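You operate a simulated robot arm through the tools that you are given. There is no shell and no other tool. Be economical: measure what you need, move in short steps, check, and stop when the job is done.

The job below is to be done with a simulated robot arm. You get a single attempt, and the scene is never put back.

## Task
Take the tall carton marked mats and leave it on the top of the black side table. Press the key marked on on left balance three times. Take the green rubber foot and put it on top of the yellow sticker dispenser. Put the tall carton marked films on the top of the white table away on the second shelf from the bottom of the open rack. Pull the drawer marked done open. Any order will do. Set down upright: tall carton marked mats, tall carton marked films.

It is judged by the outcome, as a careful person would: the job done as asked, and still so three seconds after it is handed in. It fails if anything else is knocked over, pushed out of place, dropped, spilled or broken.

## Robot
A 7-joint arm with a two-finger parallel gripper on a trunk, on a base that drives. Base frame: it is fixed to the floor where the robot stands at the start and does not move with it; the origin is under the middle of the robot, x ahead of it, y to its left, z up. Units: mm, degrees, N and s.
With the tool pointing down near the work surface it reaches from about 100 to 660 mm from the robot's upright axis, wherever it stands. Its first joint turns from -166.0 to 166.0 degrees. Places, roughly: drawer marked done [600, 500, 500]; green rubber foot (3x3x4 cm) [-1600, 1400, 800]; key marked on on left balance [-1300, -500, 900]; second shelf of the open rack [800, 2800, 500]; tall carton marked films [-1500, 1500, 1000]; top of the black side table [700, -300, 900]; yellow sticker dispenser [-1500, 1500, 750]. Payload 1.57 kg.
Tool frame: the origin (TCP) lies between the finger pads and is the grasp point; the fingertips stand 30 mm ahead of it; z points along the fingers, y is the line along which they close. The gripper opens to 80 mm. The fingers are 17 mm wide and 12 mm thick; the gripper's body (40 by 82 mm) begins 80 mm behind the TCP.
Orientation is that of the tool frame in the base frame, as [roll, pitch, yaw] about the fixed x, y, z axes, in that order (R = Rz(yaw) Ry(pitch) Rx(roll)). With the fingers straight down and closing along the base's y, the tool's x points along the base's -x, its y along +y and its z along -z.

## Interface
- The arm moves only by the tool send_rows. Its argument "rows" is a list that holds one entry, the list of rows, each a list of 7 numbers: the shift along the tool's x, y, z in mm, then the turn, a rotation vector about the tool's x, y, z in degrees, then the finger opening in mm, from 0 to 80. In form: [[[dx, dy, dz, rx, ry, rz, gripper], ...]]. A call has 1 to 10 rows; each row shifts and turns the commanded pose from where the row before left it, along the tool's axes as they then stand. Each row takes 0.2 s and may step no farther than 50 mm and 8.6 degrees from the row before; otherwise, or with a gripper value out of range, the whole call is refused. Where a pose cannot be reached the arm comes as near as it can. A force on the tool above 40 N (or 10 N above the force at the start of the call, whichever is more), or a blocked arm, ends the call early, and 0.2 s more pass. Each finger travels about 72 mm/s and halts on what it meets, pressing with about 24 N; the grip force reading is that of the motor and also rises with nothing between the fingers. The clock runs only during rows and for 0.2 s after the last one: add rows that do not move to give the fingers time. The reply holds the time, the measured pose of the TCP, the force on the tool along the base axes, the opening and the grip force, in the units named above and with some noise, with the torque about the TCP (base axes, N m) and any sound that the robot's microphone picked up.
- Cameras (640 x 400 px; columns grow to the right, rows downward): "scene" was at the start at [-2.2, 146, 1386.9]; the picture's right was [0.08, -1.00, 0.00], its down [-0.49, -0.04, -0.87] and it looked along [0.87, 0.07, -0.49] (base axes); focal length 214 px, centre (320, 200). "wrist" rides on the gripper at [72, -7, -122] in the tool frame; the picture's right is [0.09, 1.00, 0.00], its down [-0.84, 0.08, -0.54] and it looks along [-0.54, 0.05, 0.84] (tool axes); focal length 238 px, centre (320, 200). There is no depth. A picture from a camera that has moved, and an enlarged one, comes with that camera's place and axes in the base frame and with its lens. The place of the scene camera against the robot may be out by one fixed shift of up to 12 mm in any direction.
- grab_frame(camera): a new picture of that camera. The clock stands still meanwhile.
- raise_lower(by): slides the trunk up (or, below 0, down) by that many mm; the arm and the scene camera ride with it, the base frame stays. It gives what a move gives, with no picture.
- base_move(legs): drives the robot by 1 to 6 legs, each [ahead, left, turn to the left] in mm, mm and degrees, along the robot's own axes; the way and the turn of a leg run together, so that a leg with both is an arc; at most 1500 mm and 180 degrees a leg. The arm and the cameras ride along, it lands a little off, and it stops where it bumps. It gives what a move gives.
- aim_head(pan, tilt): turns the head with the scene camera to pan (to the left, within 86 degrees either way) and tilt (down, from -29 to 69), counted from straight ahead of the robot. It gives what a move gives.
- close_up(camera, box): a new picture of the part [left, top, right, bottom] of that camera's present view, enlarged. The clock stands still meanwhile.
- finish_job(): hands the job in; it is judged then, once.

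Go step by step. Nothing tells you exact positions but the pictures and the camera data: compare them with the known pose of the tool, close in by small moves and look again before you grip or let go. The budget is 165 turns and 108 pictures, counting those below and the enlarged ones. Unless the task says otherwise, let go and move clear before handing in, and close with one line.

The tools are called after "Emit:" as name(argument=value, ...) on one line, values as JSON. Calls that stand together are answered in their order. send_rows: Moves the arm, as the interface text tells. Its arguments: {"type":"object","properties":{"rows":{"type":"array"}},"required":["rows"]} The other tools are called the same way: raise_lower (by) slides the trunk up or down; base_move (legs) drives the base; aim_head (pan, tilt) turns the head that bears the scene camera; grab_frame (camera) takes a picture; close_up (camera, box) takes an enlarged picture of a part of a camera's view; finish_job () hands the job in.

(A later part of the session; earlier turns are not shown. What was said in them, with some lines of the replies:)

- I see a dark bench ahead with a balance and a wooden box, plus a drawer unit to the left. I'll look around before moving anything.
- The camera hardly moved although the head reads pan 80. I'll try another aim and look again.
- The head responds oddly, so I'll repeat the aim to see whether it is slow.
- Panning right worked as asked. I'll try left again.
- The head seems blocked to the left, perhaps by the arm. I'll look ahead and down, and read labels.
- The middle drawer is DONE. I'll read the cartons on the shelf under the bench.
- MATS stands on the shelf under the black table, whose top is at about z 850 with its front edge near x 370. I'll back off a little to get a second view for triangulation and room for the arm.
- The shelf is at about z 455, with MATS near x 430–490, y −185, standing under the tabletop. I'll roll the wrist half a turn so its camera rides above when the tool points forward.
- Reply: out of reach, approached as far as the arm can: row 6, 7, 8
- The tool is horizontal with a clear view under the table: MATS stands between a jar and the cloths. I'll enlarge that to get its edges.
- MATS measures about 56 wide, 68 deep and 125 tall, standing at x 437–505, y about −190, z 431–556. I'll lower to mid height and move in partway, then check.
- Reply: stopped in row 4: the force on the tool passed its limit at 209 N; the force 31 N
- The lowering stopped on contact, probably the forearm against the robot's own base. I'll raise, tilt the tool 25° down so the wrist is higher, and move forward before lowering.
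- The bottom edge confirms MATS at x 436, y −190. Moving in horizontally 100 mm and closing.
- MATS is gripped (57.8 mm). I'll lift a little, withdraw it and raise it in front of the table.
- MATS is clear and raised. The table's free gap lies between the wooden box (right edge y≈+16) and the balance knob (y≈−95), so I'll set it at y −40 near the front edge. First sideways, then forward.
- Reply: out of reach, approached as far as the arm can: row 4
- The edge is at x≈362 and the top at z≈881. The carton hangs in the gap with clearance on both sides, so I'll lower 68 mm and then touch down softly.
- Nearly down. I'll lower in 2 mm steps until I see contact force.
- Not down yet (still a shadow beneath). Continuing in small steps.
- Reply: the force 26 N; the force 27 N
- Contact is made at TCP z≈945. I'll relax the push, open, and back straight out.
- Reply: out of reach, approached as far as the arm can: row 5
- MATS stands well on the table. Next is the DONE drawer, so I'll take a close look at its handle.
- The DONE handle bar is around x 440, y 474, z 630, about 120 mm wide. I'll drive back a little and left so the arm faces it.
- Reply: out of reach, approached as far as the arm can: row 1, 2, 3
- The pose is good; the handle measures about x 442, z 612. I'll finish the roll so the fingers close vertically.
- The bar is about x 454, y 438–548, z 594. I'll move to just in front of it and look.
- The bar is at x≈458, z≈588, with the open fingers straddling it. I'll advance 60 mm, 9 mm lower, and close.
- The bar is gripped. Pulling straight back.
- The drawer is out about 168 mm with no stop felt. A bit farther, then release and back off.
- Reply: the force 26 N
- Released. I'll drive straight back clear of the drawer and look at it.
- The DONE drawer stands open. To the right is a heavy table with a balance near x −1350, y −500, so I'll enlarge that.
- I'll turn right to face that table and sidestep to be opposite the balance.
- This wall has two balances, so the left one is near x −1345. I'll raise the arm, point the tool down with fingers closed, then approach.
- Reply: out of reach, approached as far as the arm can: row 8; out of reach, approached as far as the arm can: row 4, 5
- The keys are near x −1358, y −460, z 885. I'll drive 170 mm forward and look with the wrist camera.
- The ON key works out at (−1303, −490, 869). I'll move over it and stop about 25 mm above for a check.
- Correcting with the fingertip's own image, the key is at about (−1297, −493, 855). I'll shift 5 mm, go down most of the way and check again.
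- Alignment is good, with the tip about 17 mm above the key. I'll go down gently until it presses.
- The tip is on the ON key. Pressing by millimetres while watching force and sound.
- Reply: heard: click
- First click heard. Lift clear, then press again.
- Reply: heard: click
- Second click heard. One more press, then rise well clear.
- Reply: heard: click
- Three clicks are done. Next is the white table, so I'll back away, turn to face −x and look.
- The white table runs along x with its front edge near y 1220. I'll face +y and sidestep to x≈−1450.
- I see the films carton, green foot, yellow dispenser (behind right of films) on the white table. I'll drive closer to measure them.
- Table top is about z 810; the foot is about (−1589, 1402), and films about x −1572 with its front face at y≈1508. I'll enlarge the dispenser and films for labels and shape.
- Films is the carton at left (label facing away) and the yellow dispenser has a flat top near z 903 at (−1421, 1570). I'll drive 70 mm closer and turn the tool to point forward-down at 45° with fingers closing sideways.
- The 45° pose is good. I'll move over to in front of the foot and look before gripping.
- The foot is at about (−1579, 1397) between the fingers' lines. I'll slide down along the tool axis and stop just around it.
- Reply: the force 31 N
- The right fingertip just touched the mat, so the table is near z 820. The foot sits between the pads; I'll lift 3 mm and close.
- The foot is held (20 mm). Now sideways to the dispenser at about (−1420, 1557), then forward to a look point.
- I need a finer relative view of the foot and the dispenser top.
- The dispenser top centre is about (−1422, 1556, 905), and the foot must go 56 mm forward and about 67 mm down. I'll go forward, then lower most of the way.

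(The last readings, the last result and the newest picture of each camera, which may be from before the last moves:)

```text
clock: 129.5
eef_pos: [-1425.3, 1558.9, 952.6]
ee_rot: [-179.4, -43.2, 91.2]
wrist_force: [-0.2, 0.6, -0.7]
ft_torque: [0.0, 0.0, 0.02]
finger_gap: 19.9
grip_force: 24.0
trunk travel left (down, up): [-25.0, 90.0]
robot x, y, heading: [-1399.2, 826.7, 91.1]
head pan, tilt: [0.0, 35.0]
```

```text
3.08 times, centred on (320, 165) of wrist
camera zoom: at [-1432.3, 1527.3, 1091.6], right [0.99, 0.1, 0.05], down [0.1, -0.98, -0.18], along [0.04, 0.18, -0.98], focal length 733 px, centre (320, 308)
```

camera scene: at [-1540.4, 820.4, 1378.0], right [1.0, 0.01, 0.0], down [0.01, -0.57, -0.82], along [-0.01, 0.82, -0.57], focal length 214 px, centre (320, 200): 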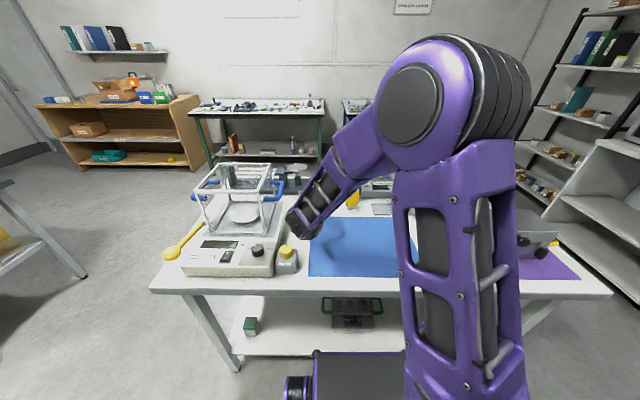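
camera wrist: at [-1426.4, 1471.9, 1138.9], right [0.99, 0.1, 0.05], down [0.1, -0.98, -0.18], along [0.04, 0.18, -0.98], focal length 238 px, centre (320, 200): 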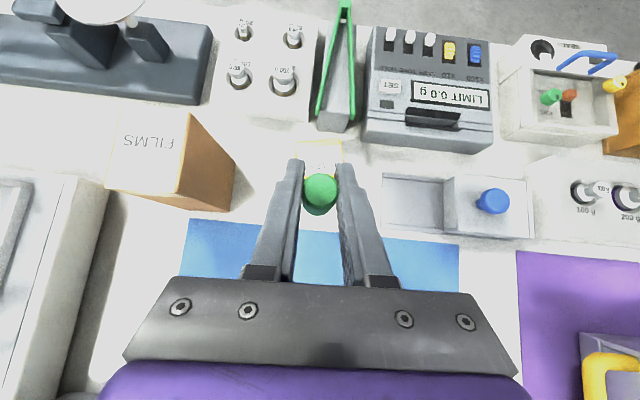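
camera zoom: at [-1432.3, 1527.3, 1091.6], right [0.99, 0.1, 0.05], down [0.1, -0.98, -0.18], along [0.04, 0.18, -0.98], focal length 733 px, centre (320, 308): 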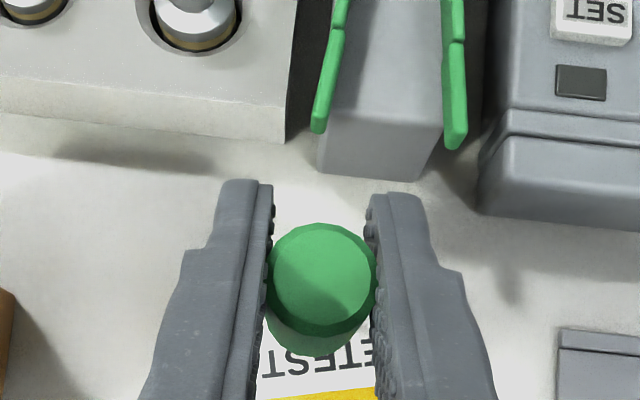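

The foot lies over the top centre; I'll shift 3 mm right and lower to contact in small steps.

Emit:
send_rows(rows=[[[-4.1, 3, 4.4, 0, 0, 0, 10], [-4.1, 0, 4.4, 0, 0, 0, 10], [0, 0, 0, 0, 0, 0, 10]]])

Emit:
send_rows(rows=[[[-1.4, 0, 1.5, 0, 0, 0, 10], [0, 0, 0, 0, 0, 0, 10]]])

Emit:
send_rows(rows=[[[-1.4, 0, 1.5, 0, 0, 0, 10], [0, 0, 0, 0, 0, 0, 10]]])

Emit:
close_up(camera="scene", box=[340, 165, 390, 215])

```text
clock: 130.3
eef_pos: [-1422.1, 1557.0, 939.9]
ee_rot: [-179.4, -43.2, 91.2]
wrist_force: [-0.1, 0.2, -0.6]
ft_torque: [0.01, 0.0, -0.02]
finger_gap: 19.8
grip_force: 23.9
trunk travel left (down, up): [-25.0, 90.0]
robot x, y, heading: [-1396.3, 828.7, 91.4]
head pan, tilt: [0.0, 35.0]
```

```text
clock: 130.9
eef_pos: [-1421.2, 1558.5, 938.6]
ee_rot: [-179.2, -43.2, 91.3]
wrist_force: [0.6, -1.2, 1.5]
ft_torque: [0.01, 0.0, 0.05]
finger_gap: 19.9
grip_force: 24.1
trunk travel left (down, up): [-25.0, 90.0]
robot x, y, heading: [-1399.0, 828.7, 91.0]
head pan, tilt: [0.0, 35.0]
```

```text
clock: 131.5
eef_pos: [-1423.1, 1556.7, 938.0]
ee_rot: [-179.2, -43.4, 91.2]
wrist_force: [0.2, 2.0, 10.6]
ft_torque: [0.03, -0.04, -0.03]
finger_gap: 19.9
grip_force: 24.0
trunk travel left (down, up): [-25.0, 90.0]
robot x, y, heading: [-1398.0, 822.3, 91.1]
head pan, tilt: [0.0, 35.0]
```

```text
8.00 times, centred on (365, 190) of scene
camera zoom: at [-1540.4, 819.7, 1378.1], right [1.0, 0.01, 0.0], down [0.01, -0.57, -0.82], along [-0.01, 0.82, -0.57], focal length 1716 px, centre (-40, 280)
```

zoom: 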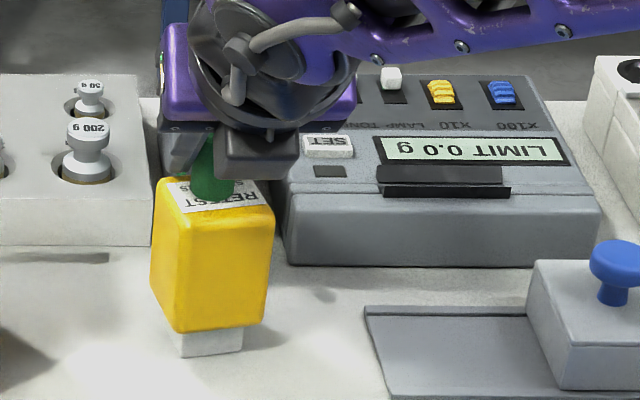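

Contact (10 N) with the foot centred on the top. I'll ease off slightly, open, and retreat along the tool axis.

Emit:
send_rows(rows=[[[0.7, 0, -0.7, 0, 0, 0, 10], [0, 0, 0, 0, 0, 0, 25], [0, 0, 0, 0, 0, 0, 45], [0, 0, 0, 0, 0, 0, 45]]])

Emit:
send_rows(rows=[[[0, 0, -25, 0, 0, 0, 45], [0, 0, -35, 0, 0, 0, 45], [0, 0, -40, 0, 0, 0, 60], [0, 0, -20, 0, 0, 0, 80]]])

Emit:
grab_frame(camera="wrist")

Emit:
close_up(camera="scene", box=[300, 150, 400, 230])

```text
clock: 132.5
eef_pos: [-1420.5, 1557.3, 937.8]
ee_rot: [-179.2, -43.3, 91.2]
wrist_force: [-2.5, 0.9, 11.9]
ft_torque: [0.19, 0.02, 0.01]
finger_gap: 41.5
grip_force: 0.0
trunk travel left (down, up): [-25.0, 90.0]
robot x, y, heading: [-1398.0, 829.6, 90.7]
head pan, tilt: [0.0, 35.0]
```

```text
clock: 133.5
eef_pos: [-1419.3, 1475.2, 1025.2]
ee_rot: [-179.3, -43.2, 91.1]
wrist_force: [0.5, -0.5, 0.5]
ft_torque: [0.01, -0.02, -0.01]
finger_gap: 80.1
grip_force: 0.1
trunk travel left (down, up): [-25.0, 90.0]
robot x, y, heading: [-1402.6, 824.6, 91.0]
head pan, tilt: [0.0, 35.0]
```

```text
43 pictures are left
camera wrist: at [-1424.4, 1443.8, 1162.6], right [0.99, 0.1, 0.05], down [0.1, -0.98, -0.18], along [0.04, 0.18, -0.98], focal length 238 px, centre (320, 200)
```

wrist: 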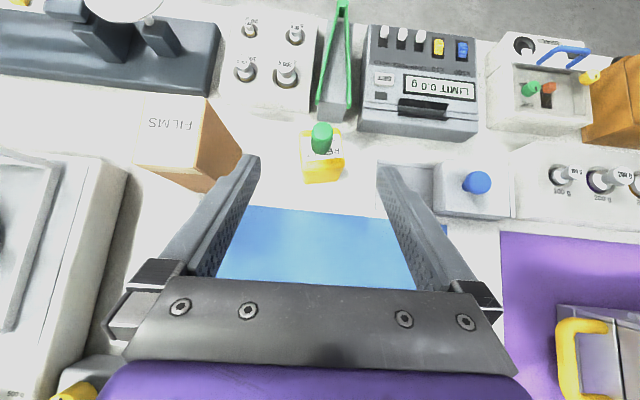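

```text
5.00 times, centred on (350, 190) of scene
camera zoom: at [-1540.4, 820.5, 1377.9], right [1.0, 0.02, 0.0], down [0.01, -0.57, -0.82], along [-0.01, 0.82, -0.57], focal length 1072 px, centre (170, 250)
```

zoom: 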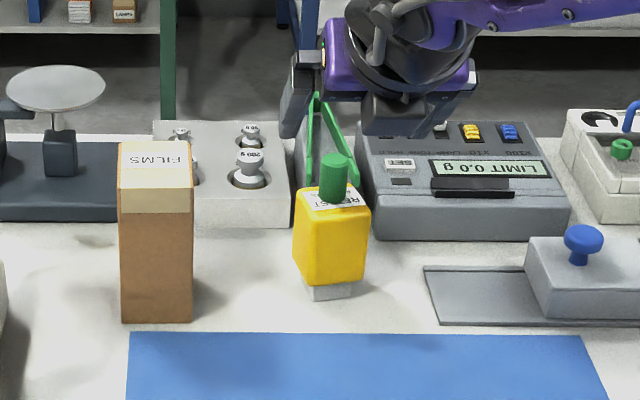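

The foot stands on the dispenser. Next is films: I'll flatten the tool to about 24° below horizontal, back off, move across and lower in front of the carton.

Emit:
send_rows(rows=[[[0, 0, -30, 0, 0, 0, 80], [0, 0, 0, 0, 8.5, 0, 80], [0, 0, 0, 0, 8.5, 0, 80], [0, 0, 0, 0, 5.5, 0, 80], [-10, 0, -22, 0, 0, 0, 80], [0, -34, 0, 0, 0, 0, 80], [0, -34, 0, 0, 0, 0, 80], [0, -34, 0, 0, 0, 0, 80], [0, -35, 0, 0, 0, 0, 80], [0, 0, 0, 0, 0, 0, 80]]])

Emit:
grab_frame(camera="wrist")

```text
clock: 135.7
eef_pos: [-1551.2, 1429.5, 1048.3]
ee_rot: [179.5, -55.6, 91.1]
wrist_force: [0.0, 0.2, -0.1]
ft_torque: [-0.03, 0.01, 0.02]
finger_gap: 80.1
grip_force: 0.1
out of reach, approached as far as the arm can: row 3, 4
trunk travel left (down, up): [-25.0, 90.0]
robot x, y, heading: [-1398.2, 825.3, 91.0]
head pan, tilt: [0.0, 35.0]
```

```text
41 pictures are left
camera wrist: at [-1559.1, 1367.9, 1176.9], right [0.99, 0.06, 0.08], down [0.09, -0.92, -0.38], along [0.05, 0.39, -0.92], focal length 238 px, centre (320, 200)
```

wrist: 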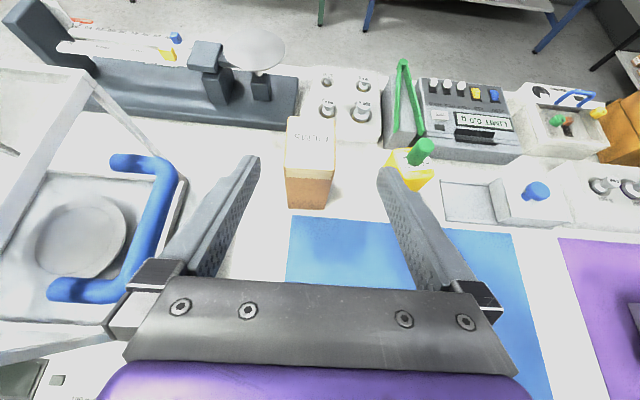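

The pitch stopped at 34° below horizontal, at this height. I'll lower first, then try flattening more.

Emit:
send_rows(rows=[[[-31, -1, 21, 0, 0, 0, 80], [-31, -1, 21, 0, 0, 0, 80], [-31, -1, 21, 0, 0, 0, 80], [-31, -1, 21, 0, 0, 0, 80], [0, 0, 0, 0, 5, 0, 80], [0, 0, 0, 0, 5, 0, 80], [0, 0, 0, 0, 0, 0, 80]]])

Emit:
close_up(camera="wrist", box=[160, 60, 480, 290])

```text
clock: 137.3
eef_pos: [-1555.8, 1428.5, 896.4]
ee_rot: [179.2, -65.7, 91.3]
wrist_force: [-0.5, -0.4, -0.1]
ft_torque: [0.04, 0.02, -0.03]
finger_gap: 79.9
grip_force: 0.1
trunk travel left (down, up): [-25.0, 90.0]
robot x, y, heading: [-1391.7, 822.0, 91.0]
head pan, tilt: [0.0, 35.0]
```

```text
1.74 times, centred on (320, 175) of wrist
camera zoom: at [-1562.7, 1347.1, 1012.3], right [0.99, 0.05, 0.09], down [0.09, -0.84, -0.54], along [0.05, 0.54, -0.84], focal length 414 px, centre (320, 244)
```

zoom: 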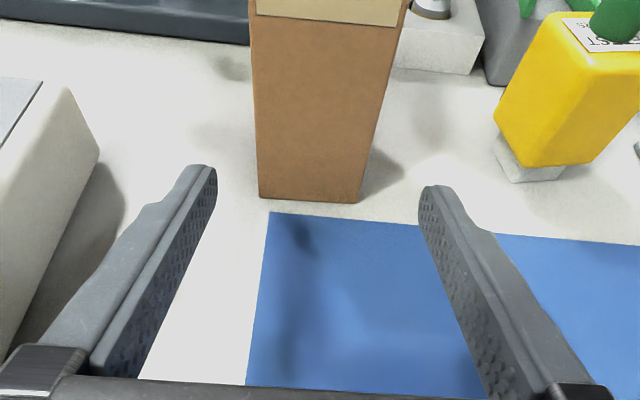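

Films' front bottom is at about (−1560, 1502). Moving in 107 mm and closing.

Emit:
send_rows(rows=[[[11, -1, 24.4, 0, 0, 0, 80], [11, -1, 24.4, 0, 0, 0, 80], [11, -1, 24.4, 0, 0, 0, 80], [10, 0, 24.4, 0, 0, 0, 80], [0, 0, 0, 0, 0, 0, 40], [0, 0, 0, 0, 0, 0, 40], [0, 0, 0, 0, 0, 0, 40]]])

Emit:
grab_frame(camera="wrist")

```text
clock: 138.9
eef_pos: [-1559.0, 1536.1, 898.6]
ee_rot: [179.0, -65.6, 91.4]
wrist_force: [0.6, -0.3, -1.5]
ft_torque: [-0.02, 0.02, 0.02]
finger_gap: 57.9
grip_force: 24.1
trunk travel left (down, up): [-25.0, 90.0]
robot x, y, heading: [-1399.1, 825.3, 91.0]
head pan, tilt: [0.0, 35.0]
```

```text
39 pictures are left
camera wrist: at [-1565.5, 1454.6, 1014.0], right [0.99, 0.05, 0.09], down [0.09, -0.84, -0.54], along [0.05, 0.54, -0.84], focal length 238 px, centre (320, 200)
```

wrist: 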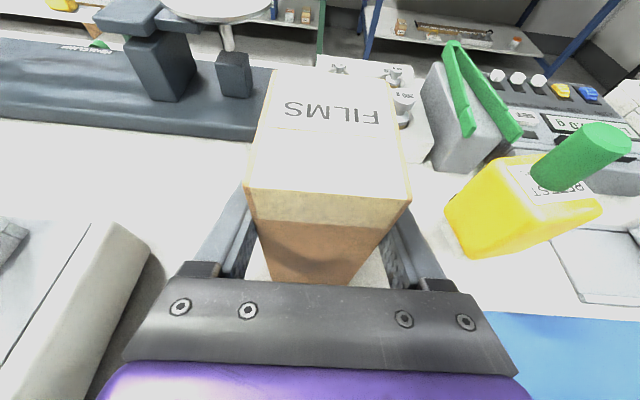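

Gripped (57.9 mm). I'll lift it straight up and drive back from the table.

Emit:
send_rows(rows=[[[9, 0, -4, 0, 0, 0, 40], [30, 0, -13.5, 0, 0, 0, 40], [36, 0, -16.5, 0, 0, 0, 40], [36, 0, -16.5, 0, 0, 0, 40], [0, 0, 0, 0, 0, 0, 40]]])

Emit:
base_move(legs=[[-500, 0, 0]])

Emit:
grab_frame(camera="scene")

```text
clock: 140.1
eef_pos: [-1557.0, 1535.5, 1021.3]
ee_rot: [179.2, -65.6, 91.4]
wrist_force: [-1.2, 0.0, -0.7]
ft_torque: [0.02, 0.04, 0.0]
finger_gap: 57.7
grip_force: 24.0
trunk travel left (down, up): [-25.0, 90.0]
robot x, y, heading: [-1398.7, 823.8, 90.8]
head pan, tilt: [0.0, 35.0]
```

```text
clock: 143.0
eef_pos: [-1546.8, 1041.5, 1019.2]
ee_rot: [179.1, -65.5, 91.3]
wrist_force: [0.3, -0.4, -1.3]
ft_torque: [0.02, -0.03, 0.02]
finger_gap: 57.8
grip_force: 24.3
trunk travel left (down, up): [-25.0, 90.0]
robot x, y, heading: [-1394.3, 331.9, 90.5]
head pan, tilt: [0.0, 35.0]
```

```text
38 pictures are left
camera scene: at [-1533.9, 327.2, 1378.0], right [1.0, 0.01, 0.0], down [0.01, -0.57, -0.82], along [-0.01, 0.82, -0.57], focal length 214 px, centre (320, 200)
```

scene: 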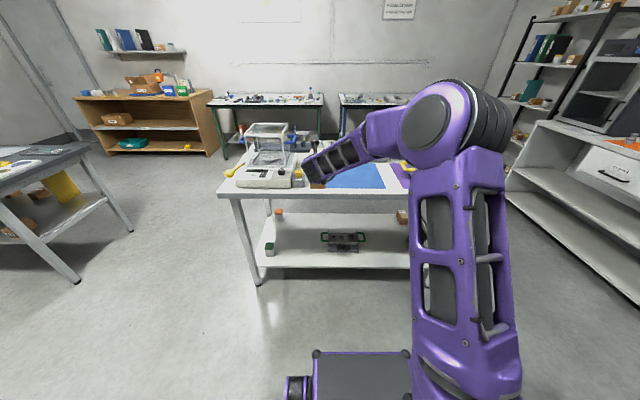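

Films is carried safely. I'll retract the arm somewhat, then turn and drive through the corridor toward the rack.

Emit:
send_rows(rows=[[[-18.5, 0, -41, 0, 0, 0, 40], [-18.5, 0, -41, 0, 0, 0, 40], [-18.5, 0, -41, 0, 0, 0, 40], [-14, 0, -31, 0, 0, 0, 40], [0, 0, 0, 0, 0, 0, 40]]])

Emit:
base_move(legs=[[-120, 0, 0], [0, 0, -91], [1080, 0, 0]])

Emit:
base_move(legs=[[0, 1000, 0]])

Emit:
aim_head(pan=0, tilt=20)

Emit:
grab_frame(camera="scene")

```text
clock: 144.2
eef_pos: [-1545.9, 875.0, 1019.9]
ee_rot: [179.3, -65.7, 91.2]
wrist_force: [-0.3, -1.3, -1.1]
ft_torque: [0.01, 0.0, -0.03]
finger_gap: 57.6
grip_force: 24.2
trunk travel left (down, up): [-25.0, 90.0]
robot x, y, heading: [-1389.7, 332.9, 90.8]
head pan, tilt: [0.0, 35.0]
```

```text
clock: 154.6
eef_pos: [243.6, 295.8, 1019.1]
ee_rot: [179.0, -65.6, -2.0]
wrist_force: [-0.4, -0.7, -1.1]
ft_torque: [0.04, -0.01, 0.04]
finger_gap: 57.7
grip_force: 24.0
trunk travel left (down, up): [-25.0, 90.0]
robot x, y, heading: [-306.5, 176.3, -2.4]
head pan, tilt: [0.0, 35.0]
```

```text
clock: 164.6
eef_pos: [288.4, 1295.7, 1019.4]
ee_rot: [179.2, -65.6, -2.1]
wrist_force: [0.0, -0.2, -1.2]
ft_torque: [0.01, -0.02, 0.0]
finger_gap: 57.8
grip_force: 24.3
trunk travel left (down, up): [-25.0, 90.0]
robot x, y, heading: [-262.1, 1176.5, -2.6]
head pan, tilt: [0.0, 35.0]
```

```text
clock: 165.4
eef_pos: [288.1, 1296.2, 1019.9]
ee_rot: [179.1, -65.6, -2.1]
wrist_force: [-0.1, -0.3, -2.0]
ft_torque: [0.02, -0.01, -0.02]
finger_gap: 57.6
grip_force: 23.8
trunk travel left (down, up): [-25.0, 90.0]
robot x, y, heading: [-265.8, 1174.4, -2.6]
head pan, tilt: [0.0, 20.0]
```

```text
37 pictures are left
camera scene: at [-255.8, 1312.2, 1401.7], right [-0.05, -1.0, 0.0], down [-0.34, 0.02, -0.94], along [0.94, -0.04, -0.34], focal length 214 px, centre (320, 200)
```

scene: 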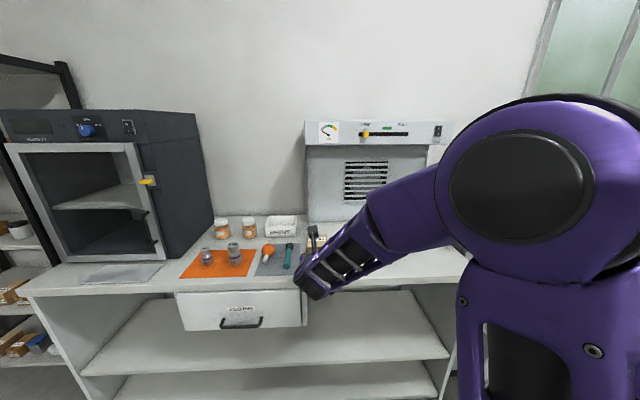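

The rack begins left of the dark cabinet. I'll straighten the heading, ease back, and strafe on to face the rack.

Emit:
base_move(legs=[[0, 0, 2.5], [-120, 0, 0], [0, 1450, 0]])

Emit:
aim_head(pan=0, tilt=30)

Emit:
grab_frame(camera="scene")

```text
clock: 180.6
eef_pos: [165.0, 2761.0, 1019.0]
ee_rot: [179.2, -65.6, 0.5]
wrist_force: [0.2, -0.3, -0.7]
ft_torque: [-0.03, -0.04, 0.01]
finger_gap: 57.8
grip_force: 23.7
trunk travel left (down, up): [-25.0, 90.0]
robot x, y, heading: [-378.9, 2613.7, -0.3]
head pan, tilt: [0.0, 20.0]
```

```text
clock: 181.3
eef_pos: [166.2, 2760.9, 1020.1]
ee_rot: [179.1, -65.6, 0.5]
wrist_force: [-0.4, 0.1, -0.3]
ft_torque: [-0.02, 0.01, 0.03]
finger_gap: 57.9
grip_force: 24.2
trunk travel left (down, up): [-25.0, 90.0]
robot x, y, heading: [-381.2, 2611.4, -0.0]
head pan, tilt: [0.0, 30.0]
```

```text
36 pictures are left
camera scene: at [-381.4, 2752.0, 1385.8], right [0.0, -1.0, 0.0], down [-0.5, 0.0, -0.87], along [0.87, 0.0, -0.5], focal length 214 px, centre (320, 200)
```

scene: 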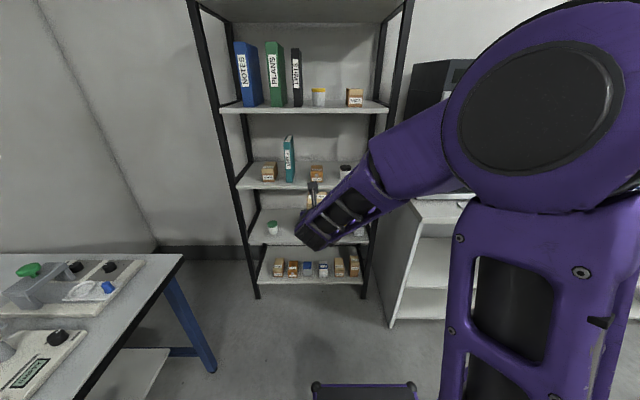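

The rack front is at x≈608, with shelves near z 161, 511, 889. The second shelf has a jar at left and something on the right, so I'll look closer.

Emit:
close_up(camera="scene", box=[230, 150, 390, 300])

Emit:
grab_frame(camera="wrist")

```text
2.67 times, centred on (310, 225) of scene
camera zoom: at [-381.4, 2752.0, 1385.8], right [0.0, -1.0, 0.0], down [-0.5, 0.0, -0.87], along [0.87, 0.0, -0.5], focal length 572 px, centre (347, 133)
```

zoom: 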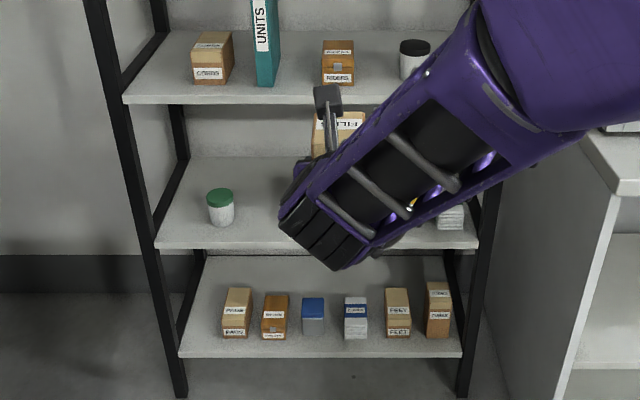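

```text
34 pictures are left
camera wrist: at [83.0, 2768.9, 1135.5], right [0.03, -1.0, 0.09], down [-0.84, -0.08, -0.54], along [0.54, -0.06, -0.84], focal length 238 px, centre (320, 200)
```

wrist: 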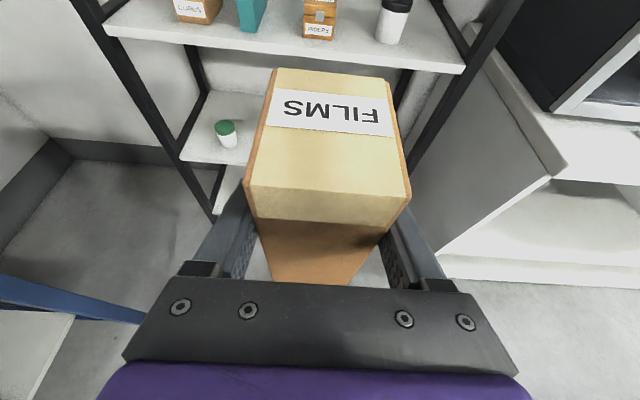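

The middle of the second shelf looks free. I'll lower the carton to just above that shelf's level while still well in front, then look in.

Emit:
send_rows(rows=[[[-34.6, 0, 15.7, 0, 0, 0, 40], [-34.6, 0, 15.7, 0, 0, 0, 40], [-34.6, 0, 15.7, 0, 0, 0, 40], [-34.6, 0, 15.7, 0, 0, 0, 40], [-34.6, 0, 15.7, 0, 0, 0, 40], [-34.6, 0, 15.7, 0, 0, 0, 40], [-34.6, 0, 15.7, 0, 0, 0, 40], [-34.6, 0, 15.7, 0, 0, 0, 40], [-34.6, 0, 15.7, 0, 0, 0, 40], [-30, 0, 13.5, 0, 0, 0, 40]]])

Emit:
grab_frame(camera="wrist")

Emit:
close_up(camera="scene", box=[220, 150, 400, 300])

```text
clock: 183.5
eef_pos: [166.1, 2757.8, 645.3]
ee_rot: [179.3, -65.7, 0.4]
wrist_force: [-0.6, 0.2, -1.1]
ft_torque: [-0.01, 0.02, 0.02]
finger_gap: 57.9
grip_force: 23.8
trunk travel left (down, up): [-25.0, 90.0]
robot x, y, heading: [-379.7, 2613.3, -0.2]
head pan, tilt: [0.0, 30.0]
```

```text
33 pictures are left
camera wrist: at [83.4, 2766.7, 761.6], right [0.03, -1.0, 0.09], down [-0.84, -0.08, -0.54], along [0.54, -0.06, -0.84], focal length 238 px, centre (320, 200)
```

wrist: 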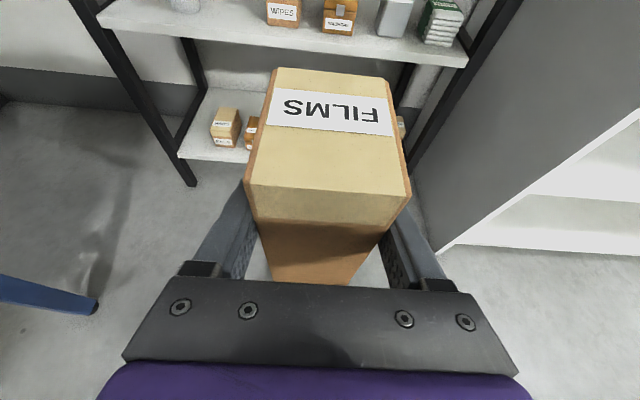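

```text
2.67 times, centred on (310, 225) of scene
camera zoom: at [-381.6, 2752.0, 1385.8], right [0.0, -1.0, 0.0], down [-0.5, 0.0, -0.87], along [0.87, 0.0, -0.5], focal length 572 px, centre (347, 133)
```

zoom: 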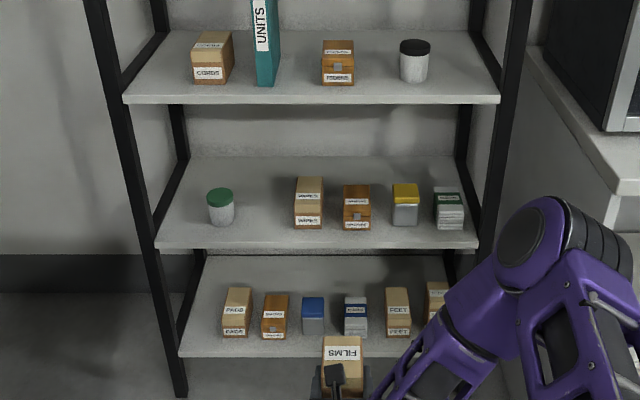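

The second shelf's free gap is between the jar and the first box (y ≈2889–3035), and those items stand about 80 mm behind the shelf's front. I'll strafe left 205 and approach 250 mm, then measure the edge.

Emit:
base_move(legs=[[0, 205, 0], [250, 0, 0]])

Emit:
grab_frame(camera="wrist")

Emit:
aim_head(pan=0, tilt=40)

Emit:
close_up(camera="scene", box=[240, 130, 440, 290])

```text
clock: 187.5
eef_pos: [412.6, 2964.1, 645.5]
ee_rot: [179.1, -65.7, 0.3]
wrist_force: [-0.1, 0.1, -1.8]
ft_torque: [-0.01, 0.02, 0.01]
finger_gap: 57.7
grip_force: 23.8
trunk travel left (down, up): [-25.0, 90.0]
robot x, y, heading: [-133.6, 2819.1, 0.1]
head pan, tilt: [0.0, 30.0]
```

```text
31 pictures are left
camera wrist: at [330.4, 2972.5, 761.7], right [0.03, -1.0, 0.09], down [-0.84, -0.07, -0.54], along [0.54, -0.06, -0.84], focal length 238 px, centre (320, 200)
```

wrist: 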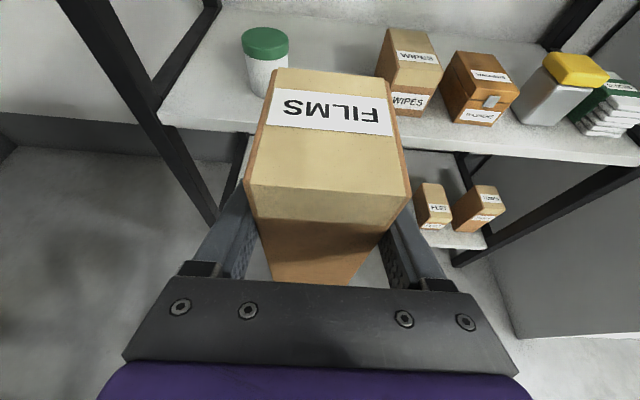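

```text
clock: 188.2
eef_pos: [413.6, 2963.4, 646.4]
ee_rot: [179.1, -65.6, 0.3]
wrist_force: [0.0, 0.1, -1.2]
ft_torque: [-0.02, 0.01, 0.01]
finger_gap: 57.8
grip_force: 24.4
trunk travel left (down, up): [-25.0, 90.0]
robot x, y, heading: [-135.6, 2821.4, -0.1]
head pan, tilt: [0.0, 40.0]
```

```text
2.50 times, centred on (340, 210) of scene
camera zoom: at [-139.8, 2959.0, 1370.4], right [0.0, -1.0, 0.0], down [-0.64, 0.0, -0.77], along [0.77, 0.0, -0.64], focal length 536 px, centre (270, 175)
```

zoom: 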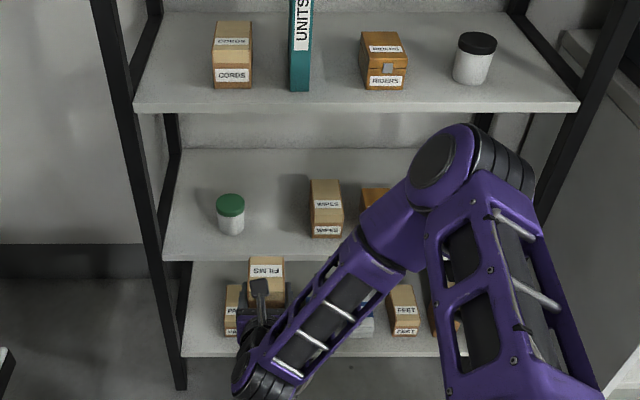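

The gap centre is about y 2948. I'll drive 120 mm ahead, then push the carton in over the shelf with the arm and look.

Emit:
base_move(legs=[[120, 0, 0]])

Emit:
send_rows(rows=[[[0, 15, 0, 0, 0, 0, 40], [12.4, 0, 27.3, 0, 0, 0, 40], [12.4, 0, 27.3, 0, 0, 0, 40], [0, 0, 0, 0, 0, 0, 40]]])

Emit:
grab_frame(camera="wrist")

Emit:
close_up(camera="scene", box=[240, 130, 440, 290])

```text
clock: 189.5
eef_pos: [532.0, 2963.9, 645.0]
ee_rot: [179.2, -65.6, 0.4]
wrist_force: [-0.4, 0.1, -1.6]
ft_torque: [0.02, 0.01, 0.02]
finger_gap: 57.9
grip_force: 24.4
trunk travel left (down, up): [-25.0, 90.0]
robot x, y, heading: [-15.1, 2821.6, -0.1]
head pan, tilt: [0.0, 40.0]
```

```text
clock: 190.5
eef_pos: [592.2, 2946.6, 645.6]
ee_rot: [179.1, -65.6, 0.3]
wrist_force: [0.8, -0.1, -2.2]
ft_torque: [0.01, 0.0, -0.01]
finger_gap: 57.8
grip_force: 24.0
trunk travel left (down, up): [-25.0, 90.0]
robot x, y, heading: [-10.9, 2820.4, -0.2]
head pan, tilt: [0.0, 40.0]
```

```text
29 pictures are left
camera wrist: at [509.7, 2956.0, 762.2], right [0.03, -1.0, 0.09], down [-0.84, -0.07, -0.54], along [0.54, -0.06, -0.84], focal length 238 px, centre (320, 200)
```

wrist: 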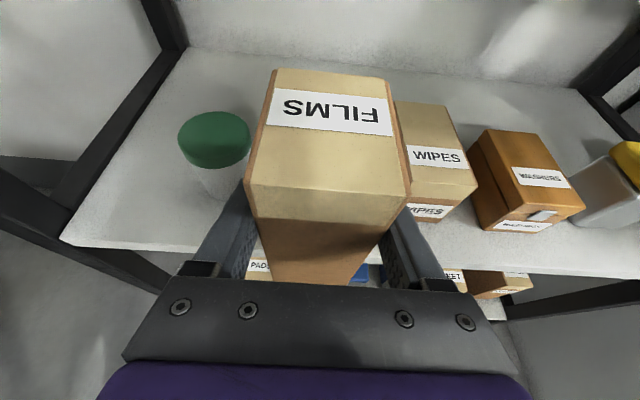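

```text
2.50 times, centred on (340, 210) of scene
camera zoom: at [-20.4, 2958.6, 1370.4], right [0.0, -1.0, 0.0], down [-0.64, 0.0, -0.77], along [0.77, 0.0, -0.64], focal length 536 px, centre (270, 175)
```

zoom: 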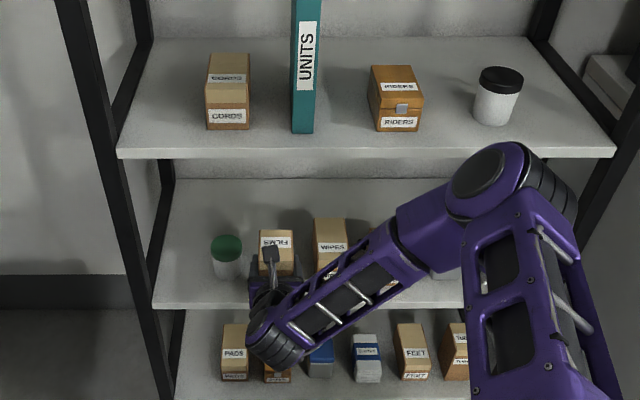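

The shelf edge is x≈595 at z≈525, with about 50 mm clearance on either side. Going in 63 mm and lowering most of the way.

Emit:
send_rows(rows=[[[13, 0, 28.7, 0, 0, 0, 40], [13, 0, 28.7, 0, 0, 0, 40], [-14, 0, 6.4, 0, 0, 0, 40], [-14, 0, 6.4, 0, 0, 0, 40], [0, 0, 0, 0, 0, 0, 40]]])

Emit:
grab_frame(camera="wrist")

Emit:
close_up(camera="scene", box=[290, 190, 380, 260])

```text
clock: 191.7
eef_pos: [654.8, 2947.9, 618.4]
ee_rot: [179.3, -65.8, 0.2]
wrist_force: [-0.9, 1.0, 9.9]
ft_torque: [0.38, 0.44, 0.0]
finger_gap: 57.8
grip_force: 24.3
trunk travel left (down, up): [-25.0, 90.0]
robot x, y, heading: [-11.3, 2818.2, -0.2]
head pan, tilt: [0.0, 40.0]
```

```text
27 pictures are left
camera wrist: at [573.0, 2955.5, 733.9], right [0.03, -1.0, 0.09], down [-0.84, -0.07, -0.54], along [0.55, -0.06, -0.84], focal length 238 px, centre (320, 200)
```

wrist: 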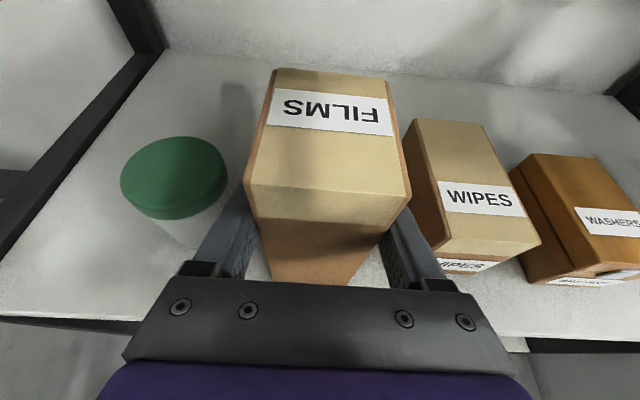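

```text
5.71 times, centred on (335, 225) of scene
camera zoom: at [-21.3, 2958.5, 1370.6], right [0.0, -1.0, 0.0], down [-0.64, 0.0, -0.77], along [0.77, 0.0, -0.64], focal length 1226 px, centre (234, 57)
```

zoom: 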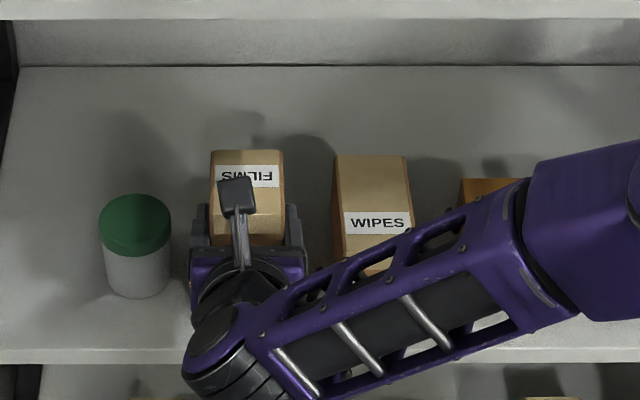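

It has touched at TCP z≈618, so the shelf is near z 540. I'll press 1.5 mm more to seat it, then check force.

Emit:
send_rows(rows=[[[-1.4, 0, 0.6, 0, 0, 0, 40], [0, 0, 0, 0, 0, 0, 40]]])

Emit:
send_rows(rows=[[[-1.4, 0, 0.6, 0, 0, 0, 40], [0, 0, 0, 0, 0, 0, 40]]])

```text
clock: 192.3
eef_pos: [655.6, 2947.1, 617.6]
ee_rot: [179.2, -65.9, 0.2]
wrist_force: [-4.3, -1.3, 24.9]
ft_torque: [0.33, 0.53, 0.12]
finger_gap: 57.7
grip_force: 23.9
trunk travel left (down, up): [-25.0, 90.0]
robot x, y, heading: [-10.7, 2821.6, -0.1]
head pan, tilt: [0.0, 40.0]
```

```text
clock: 192.9
eef_pos: [656.5, 2947.7, 615.5]
ee_rot: [179.1, -66.0, 0.2]
wrist_force: [2.1, 1.4, 27.8]
ft_torque: [0.4, 0.31, -0.06]
finger_gap: 58.0
grip_force: 23.8
trunk travel left (down, up): [-25.0, 90.0]
robot x, y, heading: [-13.2, 2818.0, 0.0]
head pan, tilt: [0.0, 40.0]
```

Seated as with MATS. I'll relax, open, and back straight out.

Emit:
send_rows(rows=[[[2.2, 0, -1, 0, 0, 0, 56], [0, 0, 0, 0, 0, 0, 68], [0, 0, 0, 0, 0, 0, 79], [0, 0, 0, 0, 0, 0, 79]]])

Emit:
send_rows(rows=[[[-10, 0, -23, 0, 0, 0, 79], [-12, 0, -27.5, 0, 0, 0, 79], [-12, 0, -27.5, 0, 0, 0, 79], [-12, 0, -27.5, 0, 0, 0, 79]]])

Emit:
grab_frame(camera="wrist")

```text
clock: 193.9
eef_pos: [655.8, 2948.6, 615.3]
ee_rot: [179.1, -65.6, 0.3]
wrist_force: [0.2, 0.2, -1.0]
ft_torque: [-0.01, 0.01, -0.03]
finger_gap: 79.1
grip_force: 0.1
trunk travel left (down, up): [-25.0, 90.0]
robot x, y, heading: [-14.5, 2818.9, -0.1]
head pan, tilt: [0.0, 40.0]
```

```text
clock: 194.9
eef_pos: [539.8, 2948.2, 616.5]
ee_rot: [179.1, -65.6, 0.4]
wrist_force: [-0.6, -1.1, -0.1]
ft_torque: [0.01, 0.01, 0.0]
finger_gap: 79.3
grip_force: 0.0
trunk travel left (down, up): [-25.0, 90.0]
robot x, y, heading: [-13.1, 2821.5, -0.6]
head pan, tilt: [0.0, 40.0]
```

```text
25 pictures are left
camera wrist: at [457.1, 2956.1, 733.1], right [0.03, -1.0, 0.09], down [-0.84, -0.07, -0.54], along [0.54, -0.06, -0.84], focal length 238 px, centre (320, 200)
```

wrist: 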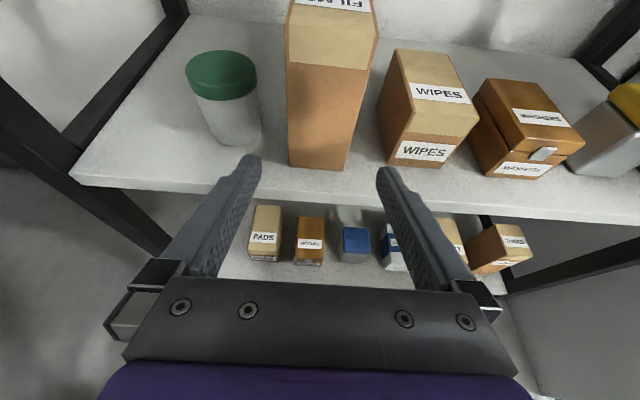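

Films stands upright on the second shelf. I'll back clear and take one last look.

Emit:
base_move(legs=[[-250, 0, 0]])

Emit:
grab_frame(camera="scene")

```text
clock: 196.7
eef_pos: [291.9, 2948.4, 617.4]
ee_rot: [179.1, -65.6, 0.3]
wrist_force: [0.1, 0.6, 0.4]
ft_torque: [0.03, 0.02, 0.02]
finger_gap: 79.0
grip_force: 0.1
trunk travel left (down, up): [-25.0, 90.0]
robot x, y, heading: [-263.1, 2819.5, 0.0]
head pan, tilt: [0.0, 40.0]
```

```text
24 pictures are left
camera scene: at [-268.1, 2959.6, 1370.4], right [0.0, -1.0, 0.0], down [-0.64, 0.0, -0.77], along [0.77, 0.0, -0.64], focal length 214 px, centre (320, 200)
```

scene: 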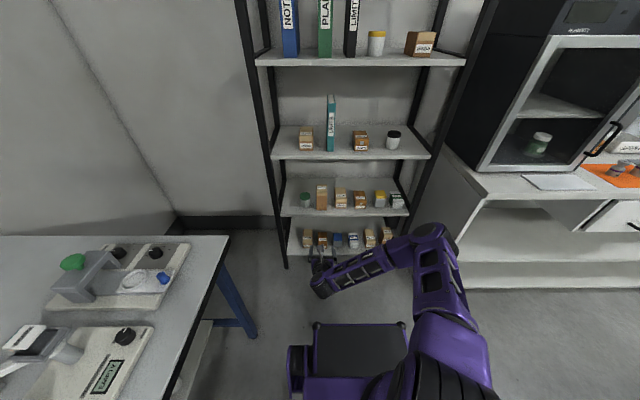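

Films is upright on the second shelf and nothing around it has moved. The gripper is clear, so I'm handing the job in.

Emit:
finish_job()

```text
The job is handed in.
```

All five parts were done and handed in: the mats carton is upright on the black side table, on was pressed three times on the left balance (three clicks heard), the green foot is on the yellow dispenser, the films carton is upright on the rack's second shelf, and the done drawer is open.
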